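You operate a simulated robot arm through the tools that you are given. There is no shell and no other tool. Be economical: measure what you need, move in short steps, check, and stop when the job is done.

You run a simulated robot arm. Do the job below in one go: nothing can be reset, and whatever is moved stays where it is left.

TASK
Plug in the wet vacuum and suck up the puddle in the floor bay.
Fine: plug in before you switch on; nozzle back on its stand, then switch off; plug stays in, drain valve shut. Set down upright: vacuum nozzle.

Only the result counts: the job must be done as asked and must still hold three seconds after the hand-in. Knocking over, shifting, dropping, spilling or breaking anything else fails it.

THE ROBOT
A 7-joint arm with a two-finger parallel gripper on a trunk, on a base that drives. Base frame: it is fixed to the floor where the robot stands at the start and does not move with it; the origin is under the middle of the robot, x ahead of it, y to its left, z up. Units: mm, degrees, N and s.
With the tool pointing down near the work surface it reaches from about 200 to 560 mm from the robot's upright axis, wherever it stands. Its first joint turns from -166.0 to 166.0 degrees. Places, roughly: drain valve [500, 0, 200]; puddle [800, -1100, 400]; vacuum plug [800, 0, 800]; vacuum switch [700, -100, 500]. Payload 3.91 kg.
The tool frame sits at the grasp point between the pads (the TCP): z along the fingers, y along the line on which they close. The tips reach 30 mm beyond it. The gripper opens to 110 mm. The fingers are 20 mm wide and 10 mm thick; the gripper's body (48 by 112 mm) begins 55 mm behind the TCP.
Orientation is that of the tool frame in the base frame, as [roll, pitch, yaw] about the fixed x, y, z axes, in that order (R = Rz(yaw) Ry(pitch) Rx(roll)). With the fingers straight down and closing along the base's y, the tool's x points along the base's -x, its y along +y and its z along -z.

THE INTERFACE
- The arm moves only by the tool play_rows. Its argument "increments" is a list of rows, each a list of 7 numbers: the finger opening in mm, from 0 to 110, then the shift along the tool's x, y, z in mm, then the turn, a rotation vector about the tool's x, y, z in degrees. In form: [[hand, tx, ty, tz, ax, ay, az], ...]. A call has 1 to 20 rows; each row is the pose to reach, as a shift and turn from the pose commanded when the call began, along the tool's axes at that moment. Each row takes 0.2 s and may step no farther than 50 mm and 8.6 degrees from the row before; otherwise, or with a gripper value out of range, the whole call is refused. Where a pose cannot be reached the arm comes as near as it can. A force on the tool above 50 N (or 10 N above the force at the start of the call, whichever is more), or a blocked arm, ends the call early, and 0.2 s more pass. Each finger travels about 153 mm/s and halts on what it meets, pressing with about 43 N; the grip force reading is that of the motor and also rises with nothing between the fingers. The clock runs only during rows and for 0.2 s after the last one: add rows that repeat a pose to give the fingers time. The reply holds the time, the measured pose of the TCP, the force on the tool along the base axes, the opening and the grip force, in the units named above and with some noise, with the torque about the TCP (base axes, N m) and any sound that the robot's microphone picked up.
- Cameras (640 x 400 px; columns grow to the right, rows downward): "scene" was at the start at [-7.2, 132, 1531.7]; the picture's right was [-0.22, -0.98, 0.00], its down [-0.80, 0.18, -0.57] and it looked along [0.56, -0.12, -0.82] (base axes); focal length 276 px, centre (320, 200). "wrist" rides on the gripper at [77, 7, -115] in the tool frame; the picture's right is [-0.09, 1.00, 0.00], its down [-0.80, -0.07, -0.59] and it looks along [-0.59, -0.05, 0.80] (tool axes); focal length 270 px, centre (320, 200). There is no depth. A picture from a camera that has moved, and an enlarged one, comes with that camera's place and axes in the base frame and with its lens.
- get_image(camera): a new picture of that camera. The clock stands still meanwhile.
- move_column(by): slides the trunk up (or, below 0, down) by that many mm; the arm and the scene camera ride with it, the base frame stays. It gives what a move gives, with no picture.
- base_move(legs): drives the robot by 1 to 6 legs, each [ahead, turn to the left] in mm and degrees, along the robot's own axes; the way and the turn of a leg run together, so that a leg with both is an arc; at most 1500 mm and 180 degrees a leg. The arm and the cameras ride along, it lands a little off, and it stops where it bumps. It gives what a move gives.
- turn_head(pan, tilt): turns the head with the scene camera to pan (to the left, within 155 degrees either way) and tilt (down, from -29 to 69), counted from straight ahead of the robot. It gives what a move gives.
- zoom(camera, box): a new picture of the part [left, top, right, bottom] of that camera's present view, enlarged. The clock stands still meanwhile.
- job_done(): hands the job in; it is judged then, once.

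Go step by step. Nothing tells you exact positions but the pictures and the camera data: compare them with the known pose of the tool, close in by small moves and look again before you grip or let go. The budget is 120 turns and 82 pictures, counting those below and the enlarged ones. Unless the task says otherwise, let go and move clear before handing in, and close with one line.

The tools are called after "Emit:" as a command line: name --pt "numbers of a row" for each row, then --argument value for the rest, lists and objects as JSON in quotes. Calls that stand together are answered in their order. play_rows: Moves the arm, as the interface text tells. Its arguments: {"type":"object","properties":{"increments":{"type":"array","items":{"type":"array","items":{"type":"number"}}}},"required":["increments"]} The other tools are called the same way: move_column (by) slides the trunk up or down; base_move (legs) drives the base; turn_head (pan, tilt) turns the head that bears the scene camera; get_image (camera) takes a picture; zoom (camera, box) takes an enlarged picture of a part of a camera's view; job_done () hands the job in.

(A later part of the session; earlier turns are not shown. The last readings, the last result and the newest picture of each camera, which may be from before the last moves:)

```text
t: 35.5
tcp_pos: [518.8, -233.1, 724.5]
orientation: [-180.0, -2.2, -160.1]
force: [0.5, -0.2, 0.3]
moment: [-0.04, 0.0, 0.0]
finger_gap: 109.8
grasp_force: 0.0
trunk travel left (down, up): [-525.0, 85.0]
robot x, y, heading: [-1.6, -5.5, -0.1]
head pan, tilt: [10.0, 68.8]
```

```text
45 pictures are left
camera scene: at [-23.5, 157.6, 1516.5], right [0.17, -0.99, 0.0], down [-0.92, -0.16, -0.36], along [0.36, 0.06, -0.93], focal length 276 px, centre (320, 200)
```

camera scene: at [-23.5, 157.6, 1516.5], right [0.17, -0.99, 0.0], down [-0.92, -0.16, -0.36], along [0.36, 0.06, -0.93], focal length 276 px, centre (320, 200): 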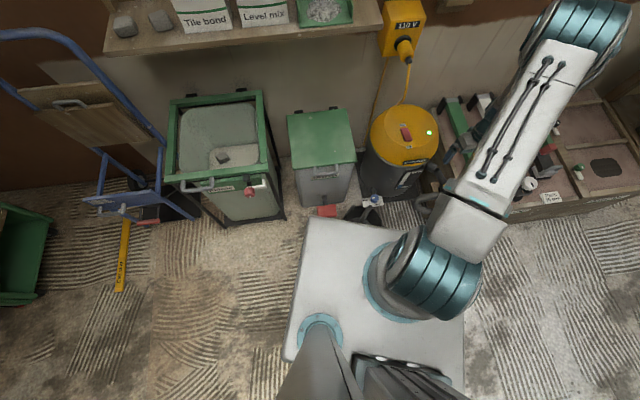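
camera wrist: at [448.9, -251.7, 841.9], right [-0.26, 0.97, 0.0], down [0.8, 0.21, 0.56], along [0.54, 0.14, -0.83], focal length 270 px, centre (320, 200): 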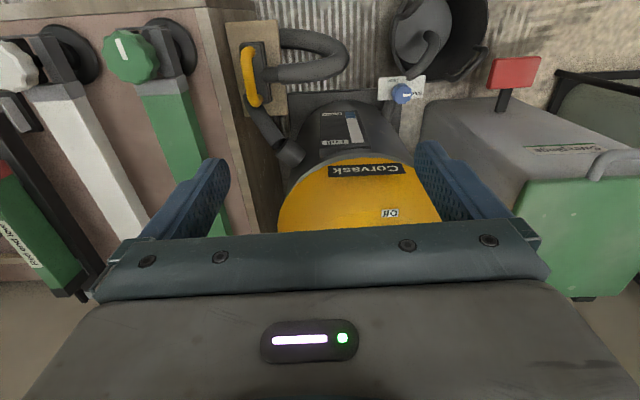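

Behind and to the right is open floor. I'll tuck the arm, back off from the bucket, turn right and drive along the front of the bay.

Emit:
play_rows --pt "110 0 0 -45 0 0 0" --pt "110 10 30 -80 0 0 0" --pt "110 25 65 -105 0 0 0" --pt "110 40 100 -130 0 0 0" --pt "110 58 140 -150 0 0 0" --pt "110 76 180 -170 0 0 0" --pt "110 92 214 -180 0 0 0" --pt "110 92 214 -180 0 0 0"

Emit:
base_move --legs '[[-150, 0], [0, -70]]'

Emit:
turn_head --pan 30 --tilt 55

Emit:
get_image --camera "scene"

```text
t: 37.2
tcp_pos: [368.9, -61.8, 905.9]
orientation: [-179.9, -2.3, -160.1]
force: [0.2, 0.1, 0.4]
moment: [-0.02, 0.0, 0.0]
finger_gap: 110.0
grasp_force: 0.0
trunk travel left (down, up): [-525.0, 85.0]
robot x, y, heading: [-1.4, -1.6, 0.0]
head pan, tilt: [10.0, 68.8]
```

```text
t: 41.7
tcp_pos: [-83.3, -369.6, 906.1]
orientation: [-180.0, -2.3, 129.4]
force: [0.4, 0.3, 0.4]
moment: [-0.01, 0.03, -0.04]
finger_gap: 110.0
grasp_force: 0.0
trunk travel left (down, up): [-525.0, 85.0]
robot x, y, heading: [-154.7, -2.8, -70.4]
head pan, tilt: [10.0, 68.8]
```

```text
t: 42.5
tcp_pos: [-82.9, -370.2, 904.8]
orientation: [180.0, -2.3, 129.3]
force: [-0.2, 1.1, 0.4]
moment: [0.0, 0.0, 0.01]
finger_gap: 109.9
grasp_force: 0.1
trunk travel left (down, up): [-525.0, 85.0]
robot x, y, heading: [-151.2, 0.8, -70.6]
head pan, tilt: [30.0, 55.0]
```

```text
44 pictures are left
camera scene: at [19.1, 73.1, 1531.9], right [-0.65, -0.76, 0.0], down [-0.62, 0.53, -0.57], along [0.43, -0.37, -0.82], focal length 276 px, centre (320, 200)
```

scene: 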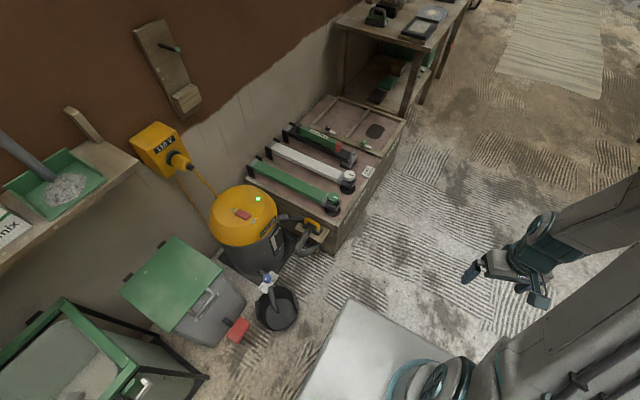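

Emit:
zoom --camera "scene" --box '[220, 90, 420, 290]'

```text
2.00 times, centred on (320, 190) of scene
camera zoom: at [19.1, 73.1, 1531.9], right [-0.65, -0.76, 0.0], down [-0.62, 0.53, -0.57], along [0.43, -0.37, -0.82], focal length 551 px, centre (320, 220)
```

zoom: 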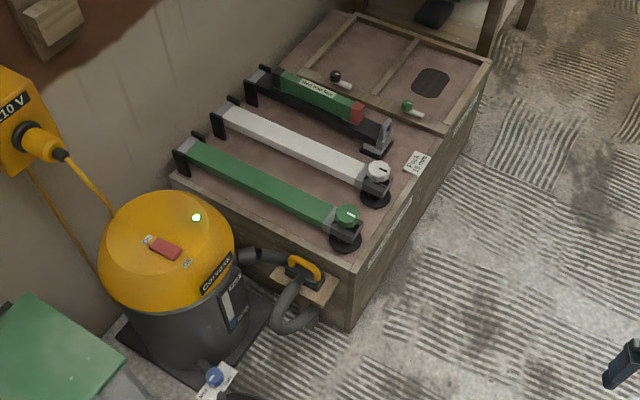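

Refined: bay top z≈343, nozzle handle near [553, -338, 363], puddle near [830, -1096]. I'll drive along the bay to midway, then turn to face it.

Emit:
base_move --legs '[[960, 0], [0, 90.5]]'

Emit:
turn_head --pan 0 --tilt 60

Emit:
get_image --camera "scene"

```text
t: 51.4
tcp_pos: [540.3, -836.1, 905.7]
orientation: [-180.0, -2.3, -139.9]
force: [0.6, -0.2, 0.6]
moment: [0.01, -0.02, 0.0]
finger_gap: 109.9
grasp_force: 0.0
trunk travel left (down, up): [-525.0, 85.0]
robot x, y, heading: [173.8, -909.9, 20.5]
head pan, tilt: [30.0, 55.0]
```

```text
t: 52.3
tcp_pos: [540.6, -834.6, 906.3]
orientation: [-179.9, -2.3, -139.8]
force: [-0.5, 0.2, 0.4]
moment: [0.0, -0.01, 0.04]
finger_gap: 110.1
grasp_force: 0.0
trunk travel left (down, up): [-525.0, 85.0]
robot x, y, heading: [172.6, -910.0, 20.1]
head pan, tilt: [0.0, 60.0]
```

```text
42 pictures are left
camera scene: at [110.6, -770.4, 1525.9], right [0.35, -0.94, 0.0], down [-0.81, -0.3, -0.5], along [0.47, 0.17, -0.87], focal length 276 px, centre (320, 200)
```

scene: 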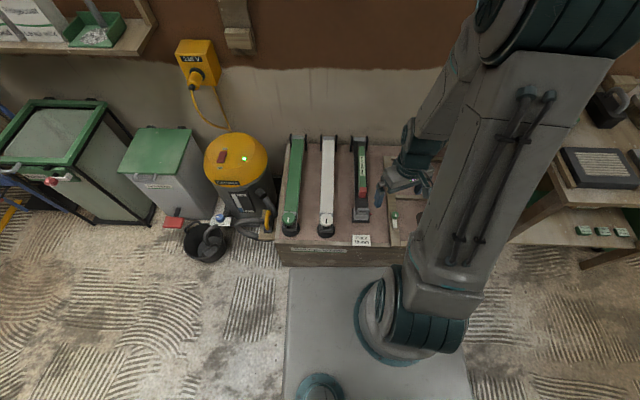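

There's room, so I'll creep 60 mm closer and lower the trunk. Then I'll look at the nozzle from above.

Emit:
base_move --legs '[[60, 0]]'

Emit:
move_column --by -200

```text
t: 53.3
tcp_pos: [597.9, -813.2, 904.7]
orientation: [-179.9, -2.4, -139.8]
force: [-0.4, -1.0, 0.0]
moment: [-0.01, -0.03, -0.03]
finger_gap: 110.1
grasp_force: 0.0
trunk travel left (down, up): [-525.0, 85.0]
robot x, y, heading: [226.9, -886.0, 20.2]
head pan, tilt: [0.0, 60.0]
```

```text
t: 55.5
tcp_pos: [597.6, -813.4, 705.6]
orientation: [180.0, -2.2, -139.8]
force: [0.1, -1.1, -0.3]
moment: [-0.02, 0.0, 0.02]
finger_gap: 110.1
grasp_force: 0.0
trunk travel left (down, up): [-325.0, 285.0]
robot x, y, heading: [227.8, -885.3, 20.2]
head pan, tilt: [0.0, 60.0]
```

Emit:
play_rows --pt "110 -20 40 0 0 0 0" --pt "110 -40 81 0 0 0 0" --pt "110 -60 121 0 0 0 0" --pt "110 -79 161 0 0 0 0" --pt "110 -99 202 0 0 0 0" --pt "110 -119 242 0 0 0 0" --pt "110 -138 282 0 0 0 0" --pt "110 -158 323 0 0 0 0" --pt "110 -178 363 0 0 0 0" --pt "110 -178 363 0 0 0 0"

Emit:
get_image --camera "wrist"

Emit:
turn_head --pan 45 --tilt 55

Emit:
get_image --camera "scene"

```text
t: 57.7
tcp_pos: [496.9, -421.3, 697.4]
orientation: [179.9, -2.3, -139.8]
force: [0.6, -0.4, -0.4]
moment: [-0.03, 0.02, -0.01]
finger_gap: 109.8
grasp_force: 0.1
trunk travel left (down, up): [-325.0, 285.0]
robot x, y, heading: [228.1, -887.7, 20.3]
head pan, tilt: [0.0, 60.0]
```

```text
41 pictures are left
camera wrist: at [437.1, -463.1, 815.5], right [-0.58, 0.82, 0.0], down [0.67, 0.48, 0.56], along [0.46, 0.32, -0.83], focal length 270 px, centre (320, 200)
```

wrist: 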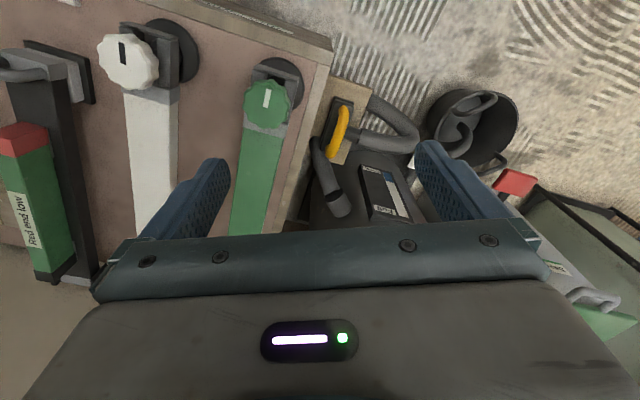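

```text
t: 58.8
tcp_pos: [496.7, -422.3, 698.5]
orientation: [-180.0, -2.3, -139.8]
force: [-0.9, 0.4, 0.3]
moment: [-0.01, -0.01, 0.0]
finger_gap: 109.9
grasp_force: 0.0
trunk travel left (down, up): [-325.0, 285.0]
robot x, y, heading: [229.0, -886.3, 20.4]
head pan, tilt: [45.0, 55.0]
```

```text
40 pictures are left
camera scene: at [134.6, -707.1, 1331.9], right [0.91, -0.42, 0.0], down [-0.34, -0.74, -0.57], along [0.24, 0.52, -0.82], focal length 276 px, centre (320, 200)
```

scene: 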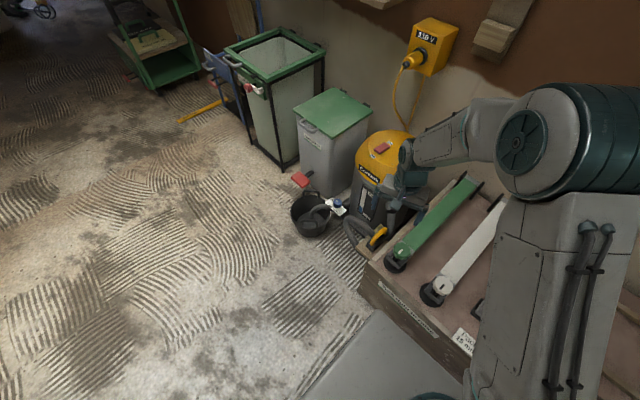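

Emit:
zoom --camera "wrist" --box '[270, 60, 430, 220]'

Emit:
zoom --camera "scene" --box '[330, 190, 430, 280]'

```text
2.50 times, centred on (350, 140) of wrist
camera zoom: at [437.3, -463.8, 815.6], right [-0.58, 0.82, 0.0], down [0.67, 0.48, 0.56], along [0.46, 0.32, -0.83], focal length 676 px, centre (245, 350)
```

zoom: 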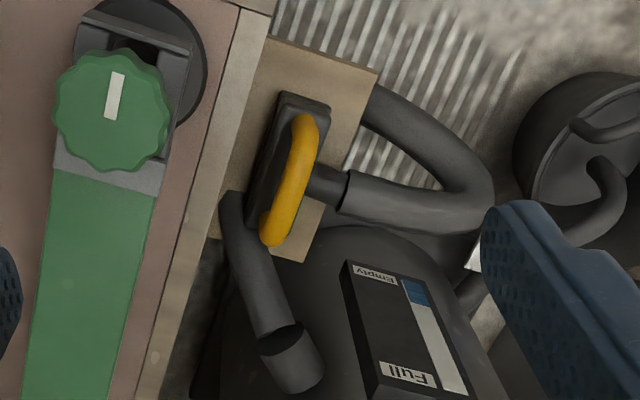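

```text
4.44 times, centred on (380, 235) of scene
camera zoom: at [134.6, -707.1, 1331.9], right [0.91, -0.42, 0.0], down [-0.34, -0.74, -0.57], along [0.24, 0.52, -0.82], focal length 1224 px, centre (53, 44)
```

zoom: 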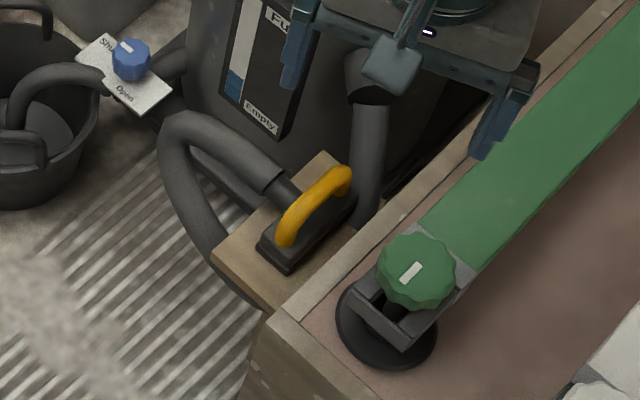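

The nozzle has an arched yellow handle along the bay's depth, at about [540, -356, 405], and a green knob stands about 110 mm to its right. I'll turn the hand so the fingers close across the handle, tilt it slightly and hover above.

Emit:
play_rows --pt "110 -13 8.5 30 -0.2 0 5" --pt "90 -26 17 60 -0.4 0 10" --pt "70 -39 25 90 -0.6 0 15" --pt "60 -52 34 118 -0.8 0 20" --pt "60 -52 34 118 -0.8 0 20"

Emit:
play_rows --pt "60 0 0 15 0 -7 0" --pt "60 0 0 35 0 -14 0" --pt "60 0 0 60 0 -20 0" --pt "60 0 0 60 0 -20 0"

Emit:
get_image --camera "wrist"

Emit:
zoom --camera "scene" --box '[330, 170, 450, 280]'

```text
t: 60.0
tcp_pos: [511.4, -367.5, 578.2]
orientation: [-179.9, -2.4, -159.7]
force: [-0.4, -0.3, 0.1]
moment: [-0.01, 0.02, -0.03]
finger_gap: 59.9
grasp_force: 0.1
trunk travel left (down, up): [-325.0, 285.0]
robot x, y, heading: [231.3, -886.0, 20.5]
head pan, tilt: [45.0, 55.0]
```

```text
t: 61.0
tcp_pos: [509.9, -365.9, 518.6]
orientation: [180.0, 17.8, -159.7]
force: [0.3, 0.6, 0.0]
moment: [0.01, -0.03, 0.01]
finger_gap: 59.9
grasp_force: 0.0
trunk travel left (down, up): [-325.0, 285.0]
robot x, y, heading: [227.6, -887.8, 20.3]
head pan, tilt: [45.0, 55.0]
```

```text
37 pictures are left
camera wrist: at [405.5, -397.5, 604.1], right [-0.27, 0.96, 0.03], down [0.57, 0.13, 0.81], along [0.78, 0.23, -0.58], focal length 270 px, centre (320, 200)
```

wrist: 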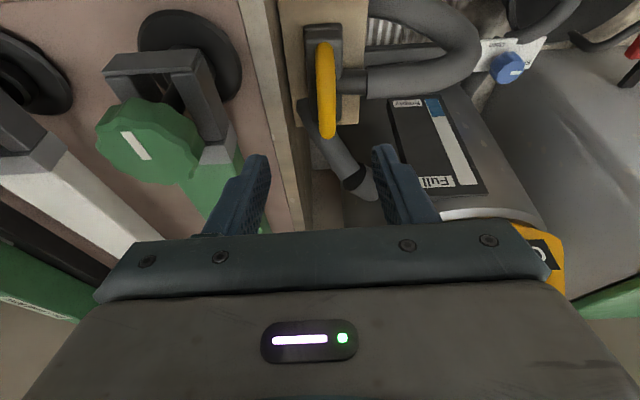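

```text
3.64 times, centred on (390, 225) of scene
camera zoom: at [134.4, -706.7, 1331.9], right [0.91, -0.42, 0.0], down [-0.34, -0.74, -0.57], along [0.24, 0.52, -0.82], focal length 1002 px, centre (66, 109)
```

zoom: 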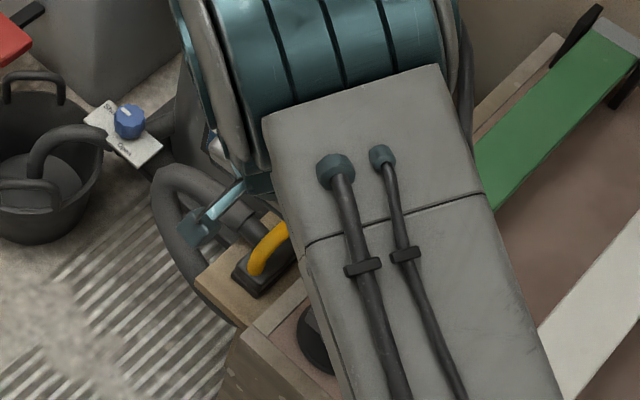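

Emit:
play_rows --pt "60 1 2 35 0 0 0" --pt "60 2 4 70 0 0 0" --pt "60 3 6.5 105 0 0 0" --pt "60 3 6.5 105 0 0 0"

Emit:
get_image --camera "wrist"

Emit:
zoom --camera "scene" --box '[330, 170, 450, 280]'

```text
t: 62.0
tcp_pos: [534.9, -350.9, 418.2]
orientation: [180.0, 17.7, -159.9]
force: [-0.4, 0.0, 0.6]
moment: [0.04, -0.01, 0.01]
finger_gap: 59.9
grasp_force: 0.0
trunk travel left (down, up): [-325.0, 285.0]
robot x, y, heading: [235.0, -886.4, 20.2]
head pan, tilt: [45.0, 55.0]
```

```text
35 pictures are left
camera wrist: at [429.8, -381.1, 503.3], right [-0.27, 0.96, 0.03], down [0.57, 0.13, 0.81], along [0.78, 0.23, -0.59], focal length 270 px, centre (320, 200)
```

wrist: 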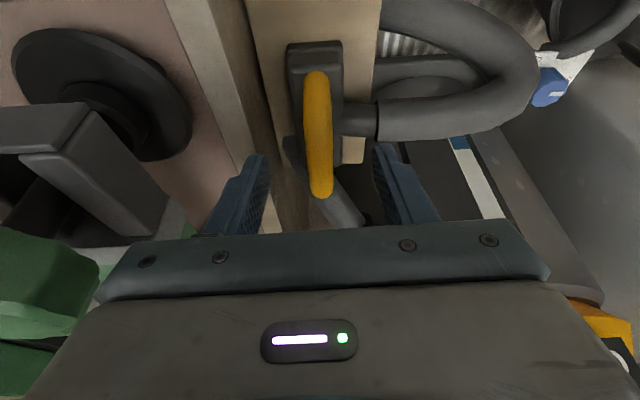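

```text
3.64 times, centred on (390, 225) of scene
camera zoom: at [134.6, -706.8, 1331.9], right [0.91, -0.42, 0.0], down [-0.34, -0.74, -0.57], along [0.24, 0.52, -0.82], focal length 1002 px, centre (66, 109)
```

zoom: 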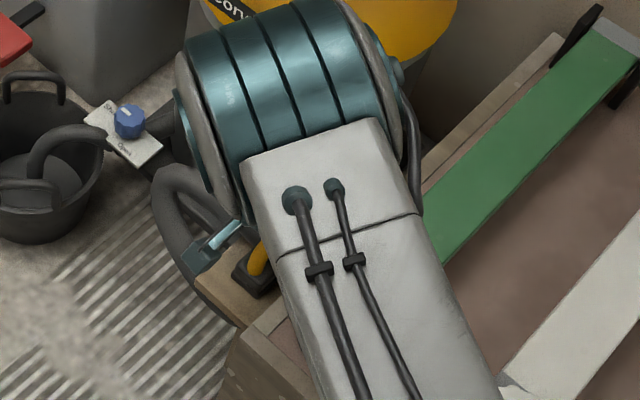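

Emit:
play_rows --pt "60 0 -1 13 0 0 0" --pt "60 0 -1 26 0 0 0" --pt "60 0 -1 26 0 0 0"

Emit:
get_image --camera "wrist"

```text
t: 62.8
tcp_pos: [542.2, -349.3, 392.7]
orientation: [-179.9, 17.7, -159.8]
force: [0.1, -0.8, 0.2]
moment: [0.01, 0.01, 0.01]
finger_gap: 59.7
grasp_force: 0.0
trunk travel left (down, up): [-325.0, 285.0]
robot x, y, heading: [232.0, -882.9, 20.4]
head pan, tilt: [45.0, 55.0]
```

```text
33 pictures are left
camera wrist: at [438.1, -379.1, 478.3], right [-0.27, 0.96, 0.03], down [0.57, 0.13, 0.81], along [0.78, 0.23, -0.59], focal length 270 px, centre (320, 200)
```

wrist: 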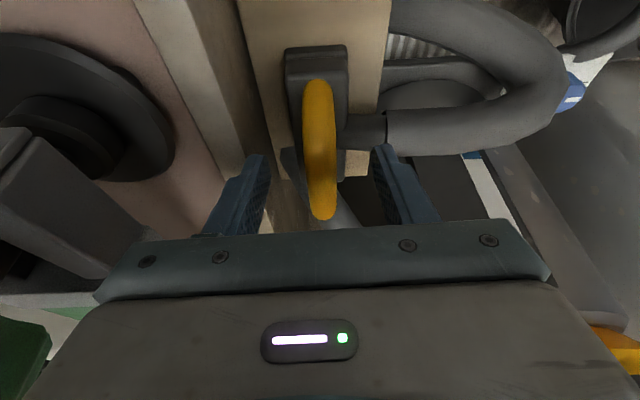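

Emit:
play_rows --pt "60 0 0 5 0 0 0" --pt "60 0 0 9 0 0 0" --pt "50 0 0 9 0 0 0" --pt "40 0 0 9 0 0 0" --pt "30 0 0 9 0 0 0" --pt "20 0 0 9 0 0 0" --pt "10 0 0 9 0 0 0" --pt "10 0 0 9 0 0 0"

Emit:
get_image --camera "wrist"

```text
t: 64.6
tcp_pos: [544.8, -347.5, 382.4]
orientation: [180.0, 17.7, -159.8]
force: [-0.1, 0.7, -1.0]
moment: [0.06, -0.04, 0.04]
finger_gap: 17.2
grasp_force: 42.9
trunk travel left (down, up): [-325.0, 285.0]
robot x, y, heading: [230.3, -884.1, 20.4]
head pan, tilt: [45.0, 55.0]
```

```text
32 pictures are left
camera wrist: at [440.6, -378.2, 469.9], right [-0.27, 0.96, 0.03], down [0.57, 0.13, 0.81], along [0.78, 0.23, -0.59], focal length 270 px, centre (320, 200)
```

wrist: 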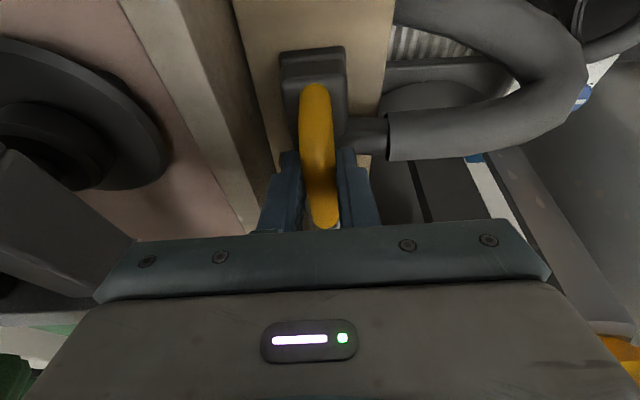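

The handle is held, 17 mm thick; I'll remember this pose for the return. Now I'll lift slowly.

Emit:
play_rows --pt "5 -3 0 -9.5 0 0 0" --pt "5 -9 0 -28.5 0 0 0" --pt "5 -18 0 -57 0 0 0" --pt "5 -18 0 -57 0 0 0"

Emit:
get_image --camera "wrist"

Emit:
zoom --camera "scene" --box '[320, 160, 450, 290]'

```text
t: 65.6
tcp_pos: [544.5, -347.4, 444.4]
orientation: [180.0, 17.6, -159.9]
force: [-0.5, 0.0, -2.2]
moment: [0.01, 0.05, 0.03]
finger_gap: 17.1
grasp_force: 43.2
trunk travel left (down, up): [-325.0, 285.0]
robot x, y, heading: [229.1, -888.1, 20.3]
head pan, tilt: [45.0, 55.0]
```

```text
31 pictures are left
camera wrist: at [440.2, -378.4, 529.7], right [-0.27, 0.96, 0.03], down [0.57, 0.13, 0.81], along [0.78, 0.23, -0.59], focal length 270 px, centre (320, 200)
```

wrist: 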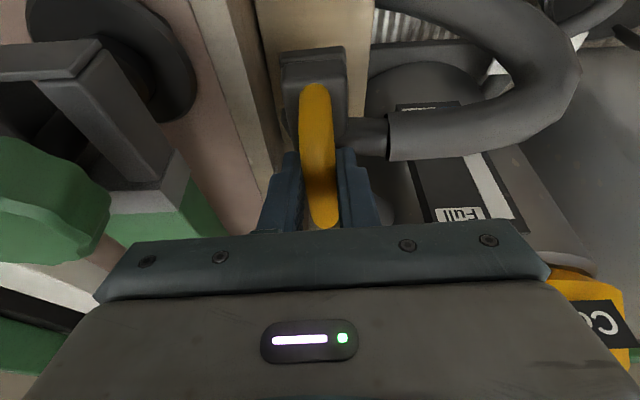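

```text
3.08 times, centred on (385, 225) of scene
camera zoom: at [134.6, -707.0, 1331.9], right [0.91, -0.42, 0.0], down [-0.34, -0.74, -0.57], along [0.24, 0.52, -0.82], focal length 848 px, centre (120, 123)
```

zoom: 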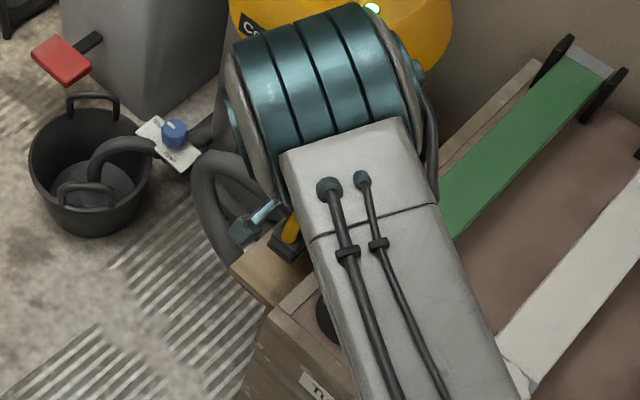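

The nozzle came up level with the hand. I'll lift it well above the tools on the bay, then swing right toward the puddle.

Emit:
play_rows --pt "5 -14 0 -43 0 0 0" --pt "5 -28 0 -86 0 0 0" --pt "5 -42 0 -129 0 0 0" --pt "5 -56 0 -172 0 0 0" --pt "5 -61 0 -190 0 0 0" --pt "5 -61 -40 -190 0 0 0" --pt "5 -61 -85 -190 0 0 0" --pt "5 -61 -130 -190 0 0 0" --pt "5 -61 -175 -190 0 0 0" --pt "5 -61 -220 -190 0 0 0" --pt "5 -61 -265 -190 0 0 0" --pt "5 -61 -310 -190 0 0 0" --pt "5 -61 -355 -190 0 0 0" --pt "5 -61 -355 -190 0 0 0"

Emit:
turn_head --pan 5 --tilt 55

Emit:
get_image --camera "scene"

```text
t: 68.6
tcp_pos: [668.4, -680.6, 644.3]
orientation: [179.9, 17.8, -159.7]
force: [0.3, -0.7, -2.2]
moment: [0.0, 0.07, 0.0]
finger_gap: 17.5
grasp_force: 42.8
trunk travel left (down, up): [-325.0, 285.0]
robot x, y, heading: [228.3, -884.6, 20.3]
head pan, tilt: [45.0, 55.0]
```

```text
t: 69.7
tcp_pos: [668.6, -681.4, 643.5]
orientation: [180.0, 17.7, -159.8]
force: [0.5, -0.4, -1.0]
moment: [-0.03, 0.05, -0.01]
finger_gap: 17.0
grasp_force: 43.0
trunk travel left (down, up): [-325.0, 285.0]
robot x, y, heading: [229.4, -889.9, 20.3]
head pan, tilt: [5.0, 55.0]
```

```text
29 pictures are left
camera scene: at [169.8, -741.8, 1331.9], right [0.43, -0.9, 0.0], down [-0.74, -0.35, -0.57], along [0.52, 0.25, -0.82], focal length 276 px, centre (320, 200)
```

scene: 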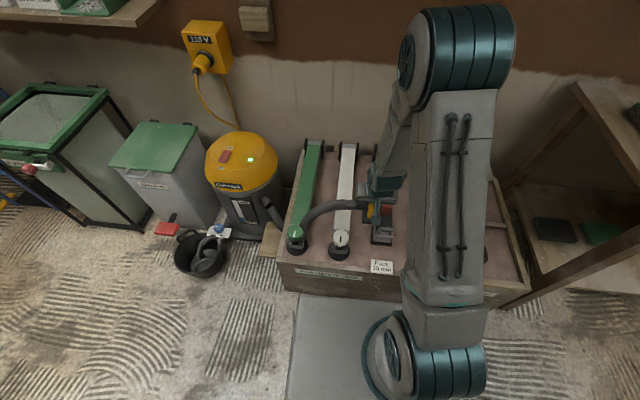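

Emit:
play_rows --pt "5 0 -45 0 0 0 0" --pt "5 0 -90 0 0 0 0" --pt "5 0 -135 0 0 0 0" --pt "5 0 -180 0 0 0 0" --pt "5 0 -225 0 0 0 0" --pt "5 0 -270 0 0 0 0" --pt "5 0 -315 0 0 0 0" --pt "5 0 -360 0 0 0 0" --pt "5 0 -360 0 0 0 0"

Emit:
get_image --camera "wrist"

Emit:
turn_head --pan -30 --tilt 55

Emit:
get_image --camera "scene"

```text
t: 71.7
tcp_pos: [793.3, -1018.5, 642.7]
orientation: [179.8, 17.6, -159.8]
force: [-1.0, -1.2, -1.7]
moment: [-0.05, 0.02, -0.02]
finger_gap: 17.1
grasp_force: 43.3
trunk travel left (down, up): [-325.0, 285.0]
robot x, y, heading: [229.3, -886.7, 20.5]
head pan, tilt: [5.0, 55.0]
```

```text
28 pictures are left
camera wrist: at [689.6, -1050.1, 729.0], right [-0.27, 0.96, 0.03], down [0.57, 0.13, 0.81], along [0.78, 0.23, -0.59], focal length 270 px, centre (320, 200)
```

wrist: 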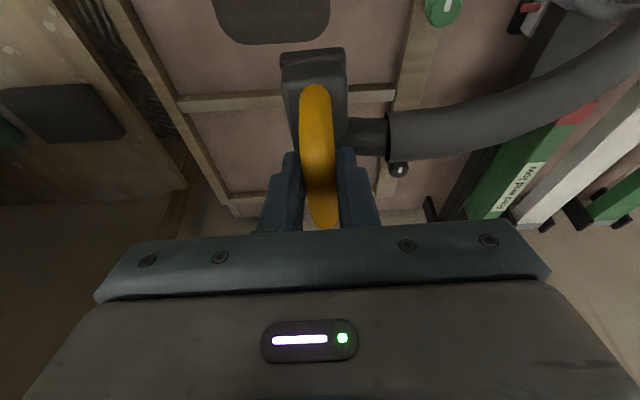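

```text
t: 72.7
tcp_pos: [793.0, -1018.4, 643.3]
orientation: [180.0, 17.6, -159.7]
force: [0.5, -0.8, -2.3]
moment: [-0.03, 0.01, 0.0]
finger_gap: 17.2
grasp_force: 43.2
trunk travel left (down, up): [-325.0, 285.0]
robot x, y, heading: [230.7, -886.3, 20.4]
head pan, tilt: [-30.0, 55.0]
```

```text
27 pictures are left
camera scene: at [175.8, -785.1, 1332.0], right [-0.17, -0.99, 0.0], down [-0.81, 0.14, -0.57], along [0.57, -0.1, -0.82], focal length 276 px, centre (320, 200)
```

scene: 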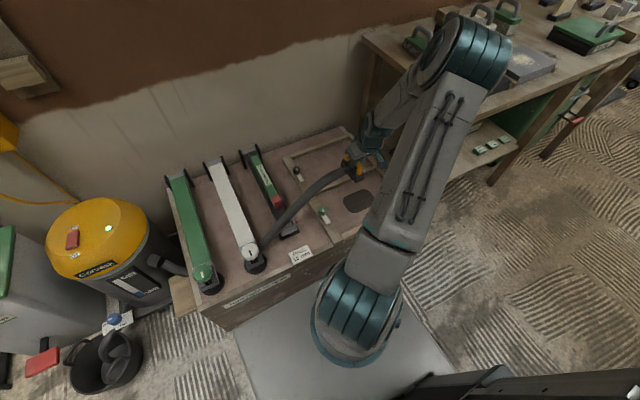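

The hose follows freely. The puddle seems centred near n-offset +20, 67 mm farther along from the hand, so I'll move over it and come down part way.

Emit:
play_rows --pt "5 -9 -33 3 0 0 0" --pt "5 -19 -67 6 0 0 0" --pt "5 -6 -67 48 0 0 0" --pt "5 9 -67 93 0 0 0" --pt "5 22 -67 134 0 0 0" --pt "5 27 -67 149 0 0 0" --pt "5 27 -67 149 0 0 0"

Emit:
get_image --camera "wrist"

Emit:
zoom --camera "scene" --box '[250, 110, 450, 270]'

```text
t: 74.3
tcp_pos: [834.8, -1074.2, 494.0]
orientation: [-180.0, 17.7, -159.8]
force: [0.0, 0.1, -2.8]
moment: [0.0, 0.03, 0.01]
finger_gap: 17.1
grasp_force: 43.3
trunk travel left (down, up): [-325.0, 285.0]
robot x, y, heading: [230.8, -887.9, 20.4]
head pan, tilt: [-30.0, 55.0]
```

```text
26 pictures are left
camera wrist: at [730.2, -1105.1, 578.2], right [-0.27, 0.96, 0.03], down [0.57, 0.13, 0.81], along [0.78, 0.23, -0.59], focal length 270 px, centre (320, 200)
```

wrist: 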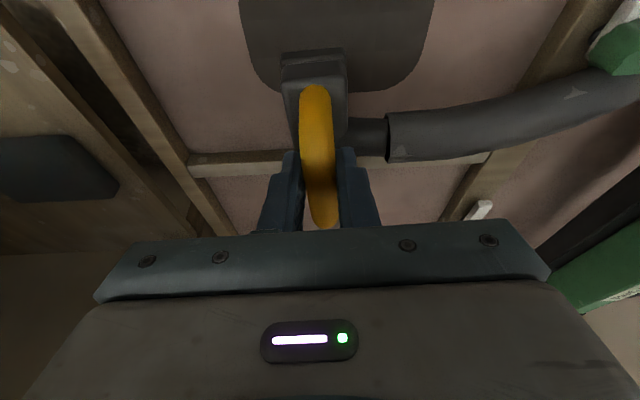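

```text
2.50 times, centred on (350, 190) of scene
camera zoom: at [175.9, -785.2, 1332.0], right [-0.17, -0.99, 0.0], down [-0.81, 0.14, -0.57], along [0.57, -0.1, -0.82], focal length 689 px, centre (245, 225)
```

zoom: 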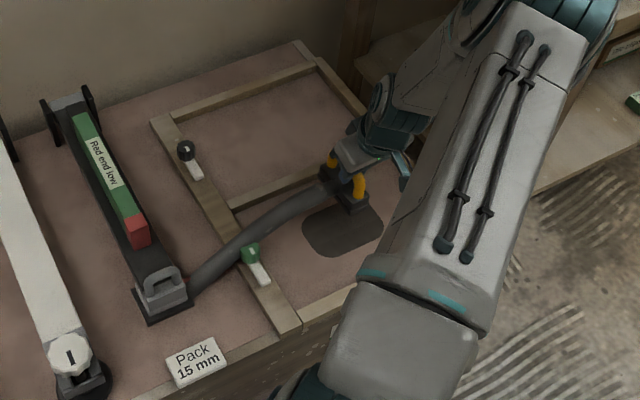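

I'm centred over the puddle to within about 10 mm. I'll lower farther and check the gap.

Emit:
play_rows --pt "5 6 4 20 0 0 0" --pt "5 12 8 40 0 0 0" --pt "5 20 8 62 0 0 0" --pt "5 20 8 62 0 0 0"

Emit:
zoom --camera "scene" --box '[310, 140, 400, 230]'

Emit:
get_image --camera "wrist"

```text
t: 75.3
tcp_pos: [832.7, -1068.0, 431.7]
orientation: [-179.8, 18.1, -159.7]
force: [3.7, 0.4, 25.2]
moment: [-0.14, 0.37, 0.02]
finger_gap: 16.8
grasp_force: 42.8
trunk travel left (down, up): [-325.0, 285.0]
robot x, y, heading: [229.4, -888.2, 20.3]
head pan, tilt: [-30.0, 55.0]
```

```text
4.44 times, centred on (355, 185) of scene
camera zoom: at [173.7, -784.4, 1332.0], right [-0.17, -0.99, 0.0], down [-0.81, 0.14, -0.57], along [0.57, -0.1, -0.82], focal length 1224 px, centre (164, 267)
```

zoom: 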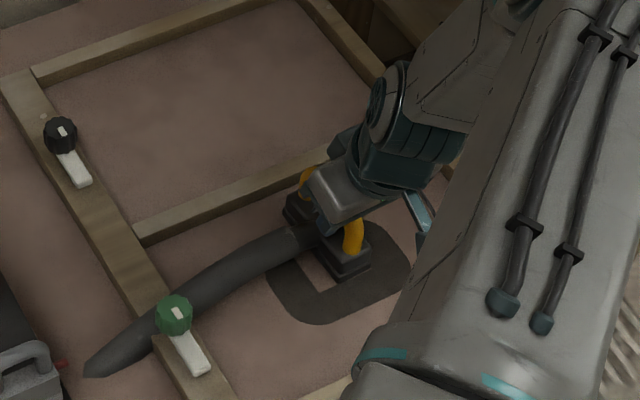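

```text
23 pictures are left
camera wrist: at [728.1, -1097.6, 515.8], right [-0.27, 0.96, 0.02], down [0.56, 0.14, 0.81], along [0.78, 0.23, -0.58], focal length 270 px, centre (320, 200)
```

wrist: 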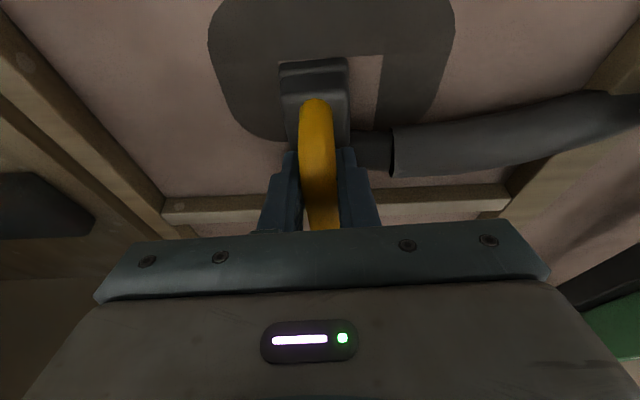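

The nozzle is on the bay floor and already clears a strip. I'll ease off 3 mm and sweep sideways in overlapping passes.

Emit:
play_rows --pt "5 -0.9 0 -2.9 0 0 0" --pt "5 -0.9 15 -2.9 0 0 0" --pt "5 -0.9 30 -2.9 0 0 0" --pt "5 -0.9 45 -2.9 0 0 0" --pt "5 -0.9 60 -2.9 0 0 0" --pt "5 -0.9 75 -2.9 0 0 0" --pt "5 -0.9 50 -2.9 0 0 0" --pt "5 -0.9 20 -2.9 0 0 0" --pt "5 -0.9 0 -2.9 0 0 0" --pt "5 -0.9 -15 -2.9 0 0 0" --pt "5 -0.9 -30 -2.9 0 0 0" --pt "5 -0.9 -45 -2.9 0 0 0" --pt "5 -0.9 -60 -2.9 0 0 0" --pt "5 -0.9 -60 -2.9 0 0 0"

Emit:
get_image --camera "wrist"

```text
t: 78.3
tcp_pos: [852.5, -1124.2, 430.0]
orientation: [179.8, 17.8, -159.8]
force: [-0.9, 0.2, -1.3]
moment: [-0.04, 0.02, 0.01]
finger_gap: 17.0
grasp_force: 42.9
trunk travel left (down, up): [-325.0, 285.0]
robot x, y, heading: [232.0, -889.3, 20.1]
head pan, tilt: [-30.0, 55.0]
```

```text
22 pictures are left
camera wrist: at [748.1, -1154.9, 516.5], right [-0.27, 0.96, 0.03], down [0.57, 0.13, 0.81], along [0.78, 0.23, -0.59], focal length 270 px, centre (320, 200)
```

wrist: 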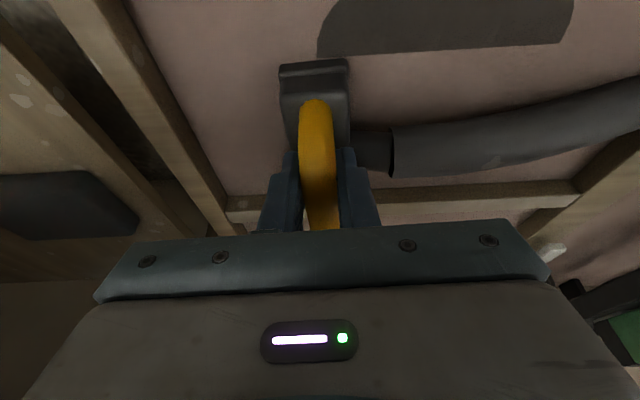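

That works well: the far half is clean. Next I'll shift 32 mm nearer and sweep back, then do one more pass.

Emit:
play_rows --pt "5 15 0 -4 0 0 0" --pt "5 31 0 -8.4 0 0 0" --pt "5 31 15 -8.4 0 0 0" --pt "5 31 30 -8.4 0 0 0" --pt "5 31 45 -8.4 0 0 0" --pt "5 31 60 -8.4 0 0 0" --pt "5 31 75 -8.4 0 0 0" --pt "5 31 90 -8.4 0 0 0" --pt "5 31 105 -8.4 0 0 0" --pt "5 31 120 -8.4 0 0 0" --pt "5 31 135 -8.4 0 0 0" --pt "5 31 145 -8.4 0 0 0" --pt "5 31 145 -8.4 0 0 0"

Emit:
get_image --camera "wrist"

Emit:
zoom --camera "scene" --box '[290, 120, 410, 240]'

```text
t: 81.1
tcp_pos: [772.0, -998.8, 431.8]
orientation: [-180.0, 17.9, -159.9]
force: [3.6, -8.9, 24.2]
moment: [-0.61, -0.42, -0.06]
finger_gap: 17.1
grasp_force: 43.3
trunk travel left (down, up): [-325.0, 285.0]
robot x, y, heading: [232.0, -885.6, 20.1]
head pan, tilt: [-30.0, 55.0]
```

```text
21 pictures are left
camera wrist: at [667.5, -1029.8, 516.3], right [-0.26, 0.96, 0.03], down [0.57, 0.13, 0.81], along [0.78, 0.23, -0.58], focal length 270 px, centre (320, 200)
```

wrist: 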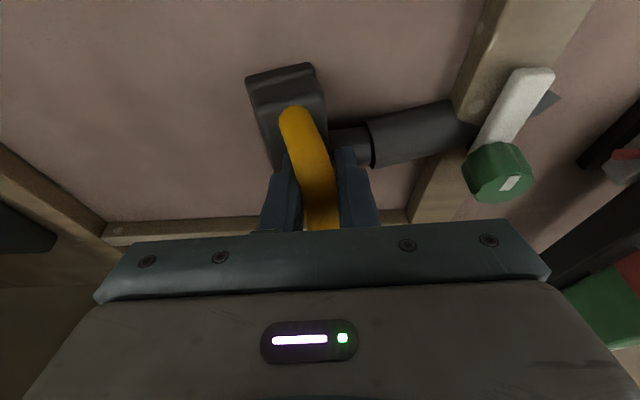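

```text
3.33 times, centred on (350, 180) of scene
camera zoom: at [173.9, -785.0, 1332.0], right [-0.17, -0.99, 0.0], down [-0.81, 0.14, -0.57], along [0.57, -0.1, -0.82], focal length 918 px, centre (220, 267)
```

zoom: 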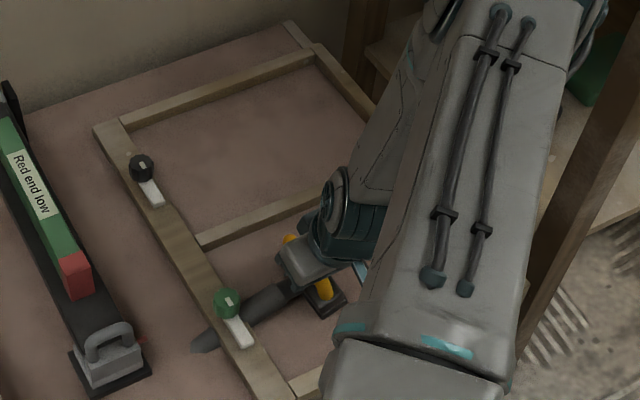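

The puddle looks gone; the hose neck touched the divider and turned the nozzle slightly in the grip. I'll back away from the divider, lift and inspect the floor.

Emit:
play_rows --pt "5 -0.5 -8 -1.4 0 0 0" --pt "5 -0.9 -25 -2.9 0 0 0" --pt "5 -0.9 -50 -2.9 0 0 0" --pt "5 -13 -75 -40 0 0 0" --pt "5 -28 -75 -88 0 0 0" --pt "5 -43 -75 -133 0 0 0" --pt "5 -43 -75 -133 0 0 0"

Emit:
get_image --camera "wrist"

Emit:
zoom --camera "scene" --box '[290, 120, 410, 240]'

```text
refused: row 5 steps farther than a row can; nothing moved
```

```text
19 pictures are left
camera wrist: at [667.5, -1029.8, 516.3], right [-0.26, 0.96, 0.03], down [0.57, 0.13, 0.81], along [0.78, 0.23, -0.58], focal length 270 px, centre (320, 200)
```

wrist: 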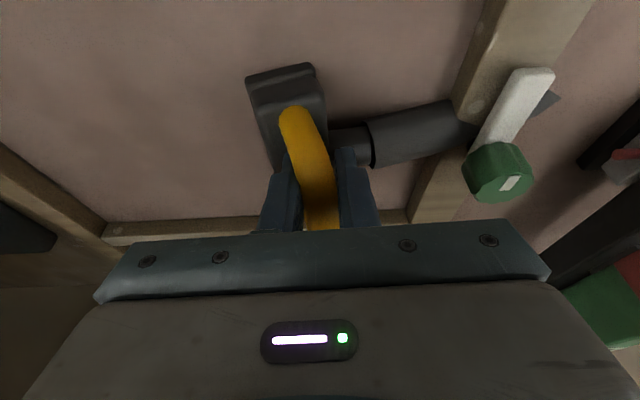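

```text
3.33 times, centred on (350, 180) of scene
camera zoom: at [173.9, -785.0, 1332.0], right [-0.17, -0.99, 0.0], down [-0.81, 0.14, -0.57], along [0.57, -0.1, -0.82], focal length 918 px, centre (220, 267)
```

zoom: 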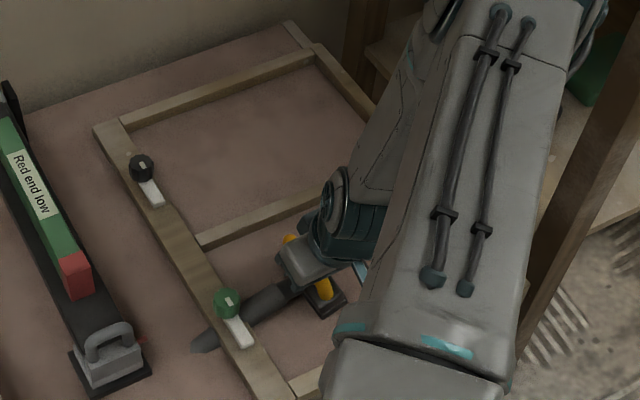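

Emit:
play_rows --pt "5 -0.5 -8 -1.4 0 0 0" --pt "5 -0.9 -25 -2.9 0 0 0" --pt "5 -0.9 -50 -2.9 0 0 0" --pt "5 -12 -75 -38 0 0 0" --pt "5 -27 -75 -84 0 0 0" --pt "5 -42 -75 -130 0 0 0" --pt "5 -42 -75 -130 0 0 0"

Emit:
get_image --camera "wrist"

```text
t: 82.7
tcp_pos: [797.6, -1069.4, 565.7]
orientation: [180.0, 17.8, -159.9]
force: [0.7, -0.8, -2.8]
moment: [0.01, 0.06, 0.01]
finger_gap: 17.1
grasp_force: 43.0
trunk travel left (down, up): [-325.0, 285.0]
robot x, y, heading: [230.3, -886.5, 20.3]
head pan, tilt: [-30.0, 55.0]
```

```text
17 pictures are left
camera wrist: at [693.6, -1098.8, 651.8], right [-0.27, 0.96, 0.03], down [0.57, 0.13, 0.81], along [0.78, 0.23, -0.59], focal length 270 px, centre (320, 200)
```

wrist: 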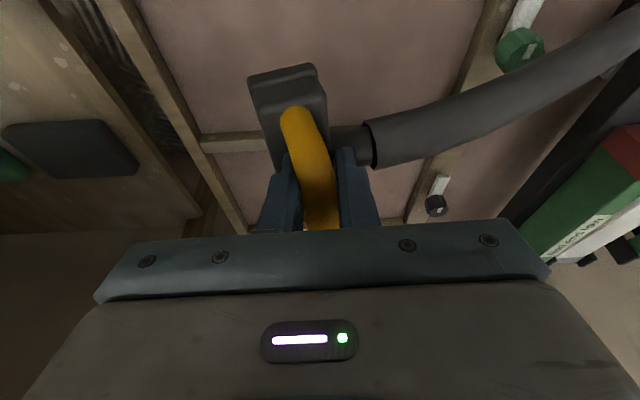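

Emit:
zoom --camera "scene" --box '[290, 130, 410, 250]'

```text
3.33 times, centred on (350, 190) of scene
camera zoom: at [175.5, -785.1, 1331.9], right [-0.17, -0.99, 0.0], down [-0.81, 0.14, -0.57], along [0.57, -0.1, -0.82], focal length 918 px, centre (220, 233)
```

zoom: 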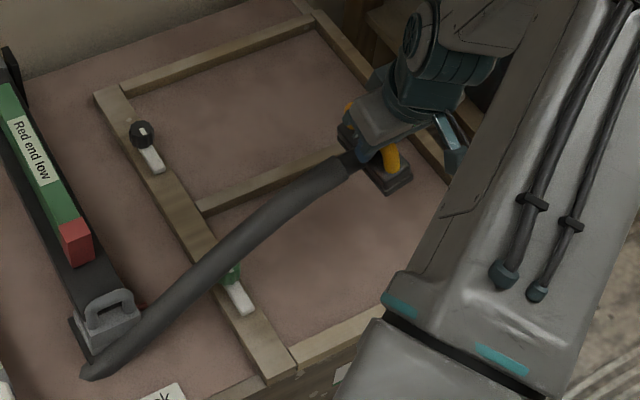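

The puddle area is clean. Now I'll raise the nozzle and carry it back above its stand.

Emit:
play_rows --pt "5 -12 0 -38 0 0 0" --pt "5 -24.5 5 -76 0 0 0" --pt "5 -25 50 -76 0 0 0" --pt "5 -26 95 -76 0 0 0" --pt "5 -26 140 -76 0 0 0" --pt "5 -27 185 -75 0 0 0" --pt "5 -28 230 -75 0 0 0" --pt "5 -28 275 -75 0 0 0" --pt "5 -29 320 -75 0 0 0" --pt "5 -30 365 -75 0 0 0" --pt "5 -30 410 -74 0 0 0" --pt "5 -31 455 -74 0 0 0" --pt "5 -32 500 -74 0 0 0" --pt "5 -33 545 -74 0 0 0" --pt "5 -33 590 -73 0 0 0" --pt "5 -34 635 -73 0 0 0" --pt "5 -35 680 -73 0 0 0" --pt "5 -36 725 -73 0 0 0" --pt "5 -36 765 -72.5 0 0 0" --pt "5 -36 765 -72.5 0 0 0"

Emit:
play_rows --pt "5 5 0 18 1.3 0 4" --pt "5 11 0 38 2.7 0 8.2" --pt "5 18 0 60 4 0 12.4" --pt "5 30 0 95 4 0 12.4" --pt "5 43 0 133 4 0 12.4" --pt "5 43 0 133 4 0 12.4"

Emit:
get_image --camera "wrist"

```text
t: 86.9
tcp_pos: [545.1, -347.2, 646.2]
orientation: [-180.0, 17.8, -159.8]
force: [0.0, 0.3, -2.5]
moment: [0.02, 0.07, 0.0]
finger_gap: 17.0
grasp_force: 43.2
trunk travel left (down, up): [-325.0, 285.0]
robot x, y, heading: [227.3, -885.3, 20.1]
head pan, tilt: [-30.0, 55.0]
```

```text
t: 88.3
tcp_pos: [544.4, -346.6, 505.9]
orientation: [-180.0, 17.7, -172.7]
force: [-1.3, 0.3, -2.3]
moment: [-0.01, 0.04, -0.05]
finger_gap: 17.0
grasp_force: 43.0
trunk travel left (down, up): [-325.0, 285.0]
robot x, y, heading: [230.5, -886.7, 20.4]
head pan, tilt: [-30.0, 55.0]
```

```text
15 pictures are left
camera wrist: at [435.1, -352.3, 591.3], right [-0.04, 1.0, 0.03], down [0.59, 0.0, 0.81], along [0.81, 0.05, -0.59], focal length 270 px, centre (320, 200)
```

wrist: 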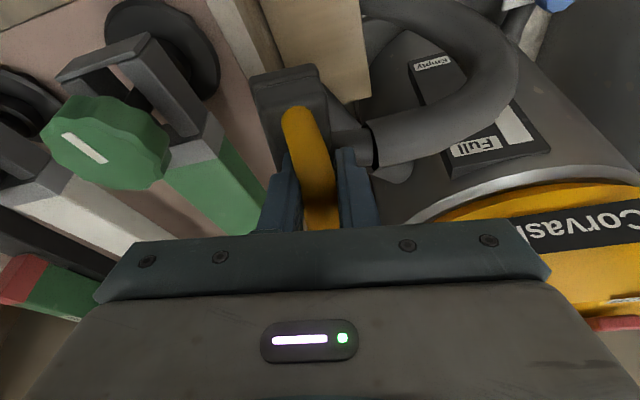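

The nozzle is above its stand and I've compensated its small turn. It also slid about 10 mm in the grip, so I'll adjust for that as I lower part way.

Emit:
play_rows --pt "5 12 -1 26 0 0 0" --pt "5 24 -2 53 0 0 0" --pt "5 35 -3 79 0 0 0" --pt "5 35 -3 79 0 0 0"

Emit:
get_image --camera "wrist"

Emit:
turn_head --pan 45 --tilt 55

Emit:
zoom --camera "scene" --box '[330, 180, 430, 280]'

```text
t: 89.3
tcp_pos: [534.7, -350.8, 421.9]
orientation: [179.9, 17.9, -172.8]
force: [-0.7, 0.7, 6.4]
moment: [-0.13, -0.52, 0.03]
finger_gap: 17.1
grasp_force: 42.9
trunk travel left (down, up): [-325.0, 285.0]
robot x, y, heading: [229.1, -886.4, 20.2]
head pan, tilt: [-30.0, 55.0]
```

```text
14 pictures are left
camera wrist: at [426.3, -356.9, 507.6], right [-0.04, 1.0, 0.03], down [0.59, 0.0, 0.81], along [0.81, 0.05, -0.58], focal length 270 px, centre (320, 200)
```

wrist: 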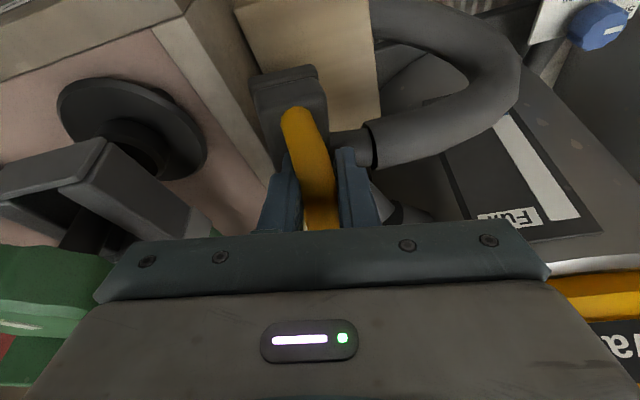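

```text
t: 90.7
tcp_pos: [534.3, -350.3, 421.4]
orientation: [180.0, 17.9, -172.8]
force: [-1.5, 4.9, 7.9]
moment: [0.07, -0.7, 0.32]
finger_gap: 16.9
grasp_force: 43.0
trunk travel left (down, up): [-325.0, 285.0]
robot x, y, heading: [231.7, -890.3, 20.2]
head pan, tilt: [45.0, 55.0]
```

```text
4.00 times, centred on (380, 230) of scene
camera zoom: at [134.0, -707.6, 1332.0], right [0.91, -0.42, 0.0], down [-0.34, -0.74, -0.57], along [0.24, 0.52, -0.82], focal length 1102 px, centre (80, 80)
```

zoom: 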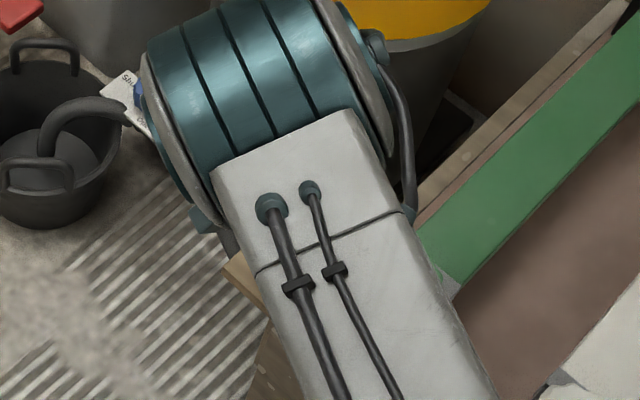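

The contact 40 mm too high is at the nozzle's far right corner, most likely on the bay rim. The nozzle sits about 12 mm too far right, so I'll lift, shift left and look again.

Emit:
play_rows --pt "5 -3 0 -9 0 0 0" --pt "5 -10.6 0 -33 0 0 0" --pt "5 -8 12 -34 0 0 0" --pt "5 -8 12 -34 0 0 0"

Emit:
get_image --camera "wrist"

```text
t: 91.7
tcp_pos: [531.4, -340.1, 455.7]
orientation: [180.0, 17.7, -172.8]
force: [-0.2, 0.4, -2.1]
moment: [0.02, 0.06, -0.02]
finger_gap: 17.0
grasp_force: 42.7
trunk travel left (down, up): [-325.0, 285.0]
robot x, y, heading: [231.2, -887.8, 20.1]
head pan, tilt: [45.0, 55.0]
```

```text
12 pictures are left
camera wrist: at [422.5, -346.3, 541.2], right [-0.04, 1.0, 0.03], down [0.59, 0.0, 0.81], along [0.81, 0.05, -0.59], focal length 270 px, centre (320, 200)
```

wrist: 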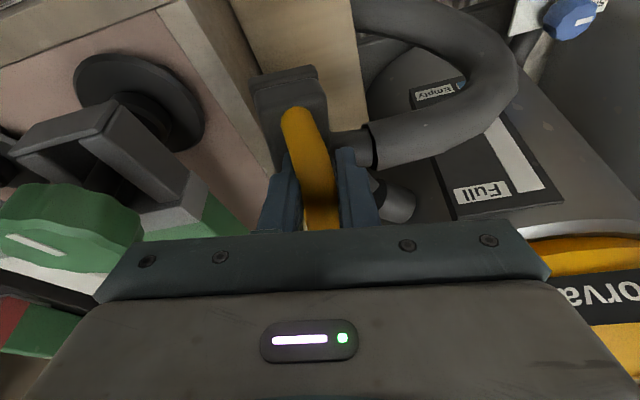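

Projecting straight down, the nozzle should now land within a few millimetres of its old spot. I'll apply the last correction and lower slowly.

Emit:
play_rows --pt "5 -5.4 -2.8 1.7 0 0 0" --pt "5 -1 -2.8 16 0 0 0" --pt "5 3.7 -2.8 30.3 0 0 0" --pt "5 6 -2.8 37.4 0 0 0" --pt "5 8.3 -2.8 44.6 0 0 0" --pt "5 8.3 -2.8 44.6 0 0 0"

```text
t: 93.1
tcp_pos: [537.6, -341.8, 410.9]
orientation: [-179.9, 17.7, -172.7]
force: [0.2, 0.1, -1.4]
moment: [0.06, 0.06, -0.02]
finger_gap: 16.7
grasp_force: 43.3
trunk travel left (down, up): [-325.0, 285.0]
robot x, y, heading: [229.1, -886.9, 20.5]
head pan, tilt: [45.0, 55.0]
```

No contact so far; the rim is cleared. I'll continue down in small steps.

Emit:
play_rows --pt "5 1.5 0 4.8 0 0 0" --pt "5 3 0 9.5 0 0 0" --pt "5 4.6 0 14.3 0 0 0" --pt "5 5.5 0 17.1 0 0 0" --pt "5 5.5 0 17.1 0 0 0"

```text
t: 94.3
tcp_pos: [536.7, -341.5, 393.0]
orientation: [180.0, 17.7, -172.7]
force: [-0.2, 0.4, -2.6]
moment: [0.03, 0.04, 0.0]
finger_gap: 17.0
grasp_force: 42.9
trunk travel left (down, up): [-325.0, 285.0]
robot x, y, heading: [230.1, -887.9, 20.3]
head pan, tilt: [45.0, 55.0]
```

Emit:
play_rows --pt "5 0.9 0 2.9 0 0 0" --pt "5 1.8 0 5.7 0 0 0" --pt "5 2.4 0 7.6 0 0 0" --pt "5 2.4 0 7.6 0 0 0"

Emit:
get_image --camera "wrist"

```text
t: 95.3
tcp_pos: [537.4, -340.9, 384.2]
orientation: [180.0, 17.7, -172.8]
force: [0.2, -0.3, -2.4]
moment: [0.02, 0.05, 0.0]
finger_gap: 17.1
grasp_force: 43.2
trunk travel left (down, up): [-325.0, 285.0]
robot x, y, heading: [227.3, -887.9, 20.4]
head pan, tilt: [45.0, 55.0]
```

```text
11 pictures are left
camera wrist: at [429.2, -347.7, 470.5], right [-0.04, 1.0, 0.03], down [0.59, 0.0, 0.81], along [0.81, 0.05, -0.59], focal length 270 px, centre (320, 200)
```

wrist: 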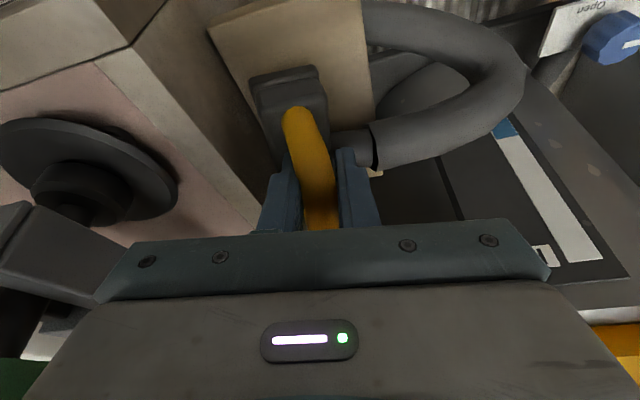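

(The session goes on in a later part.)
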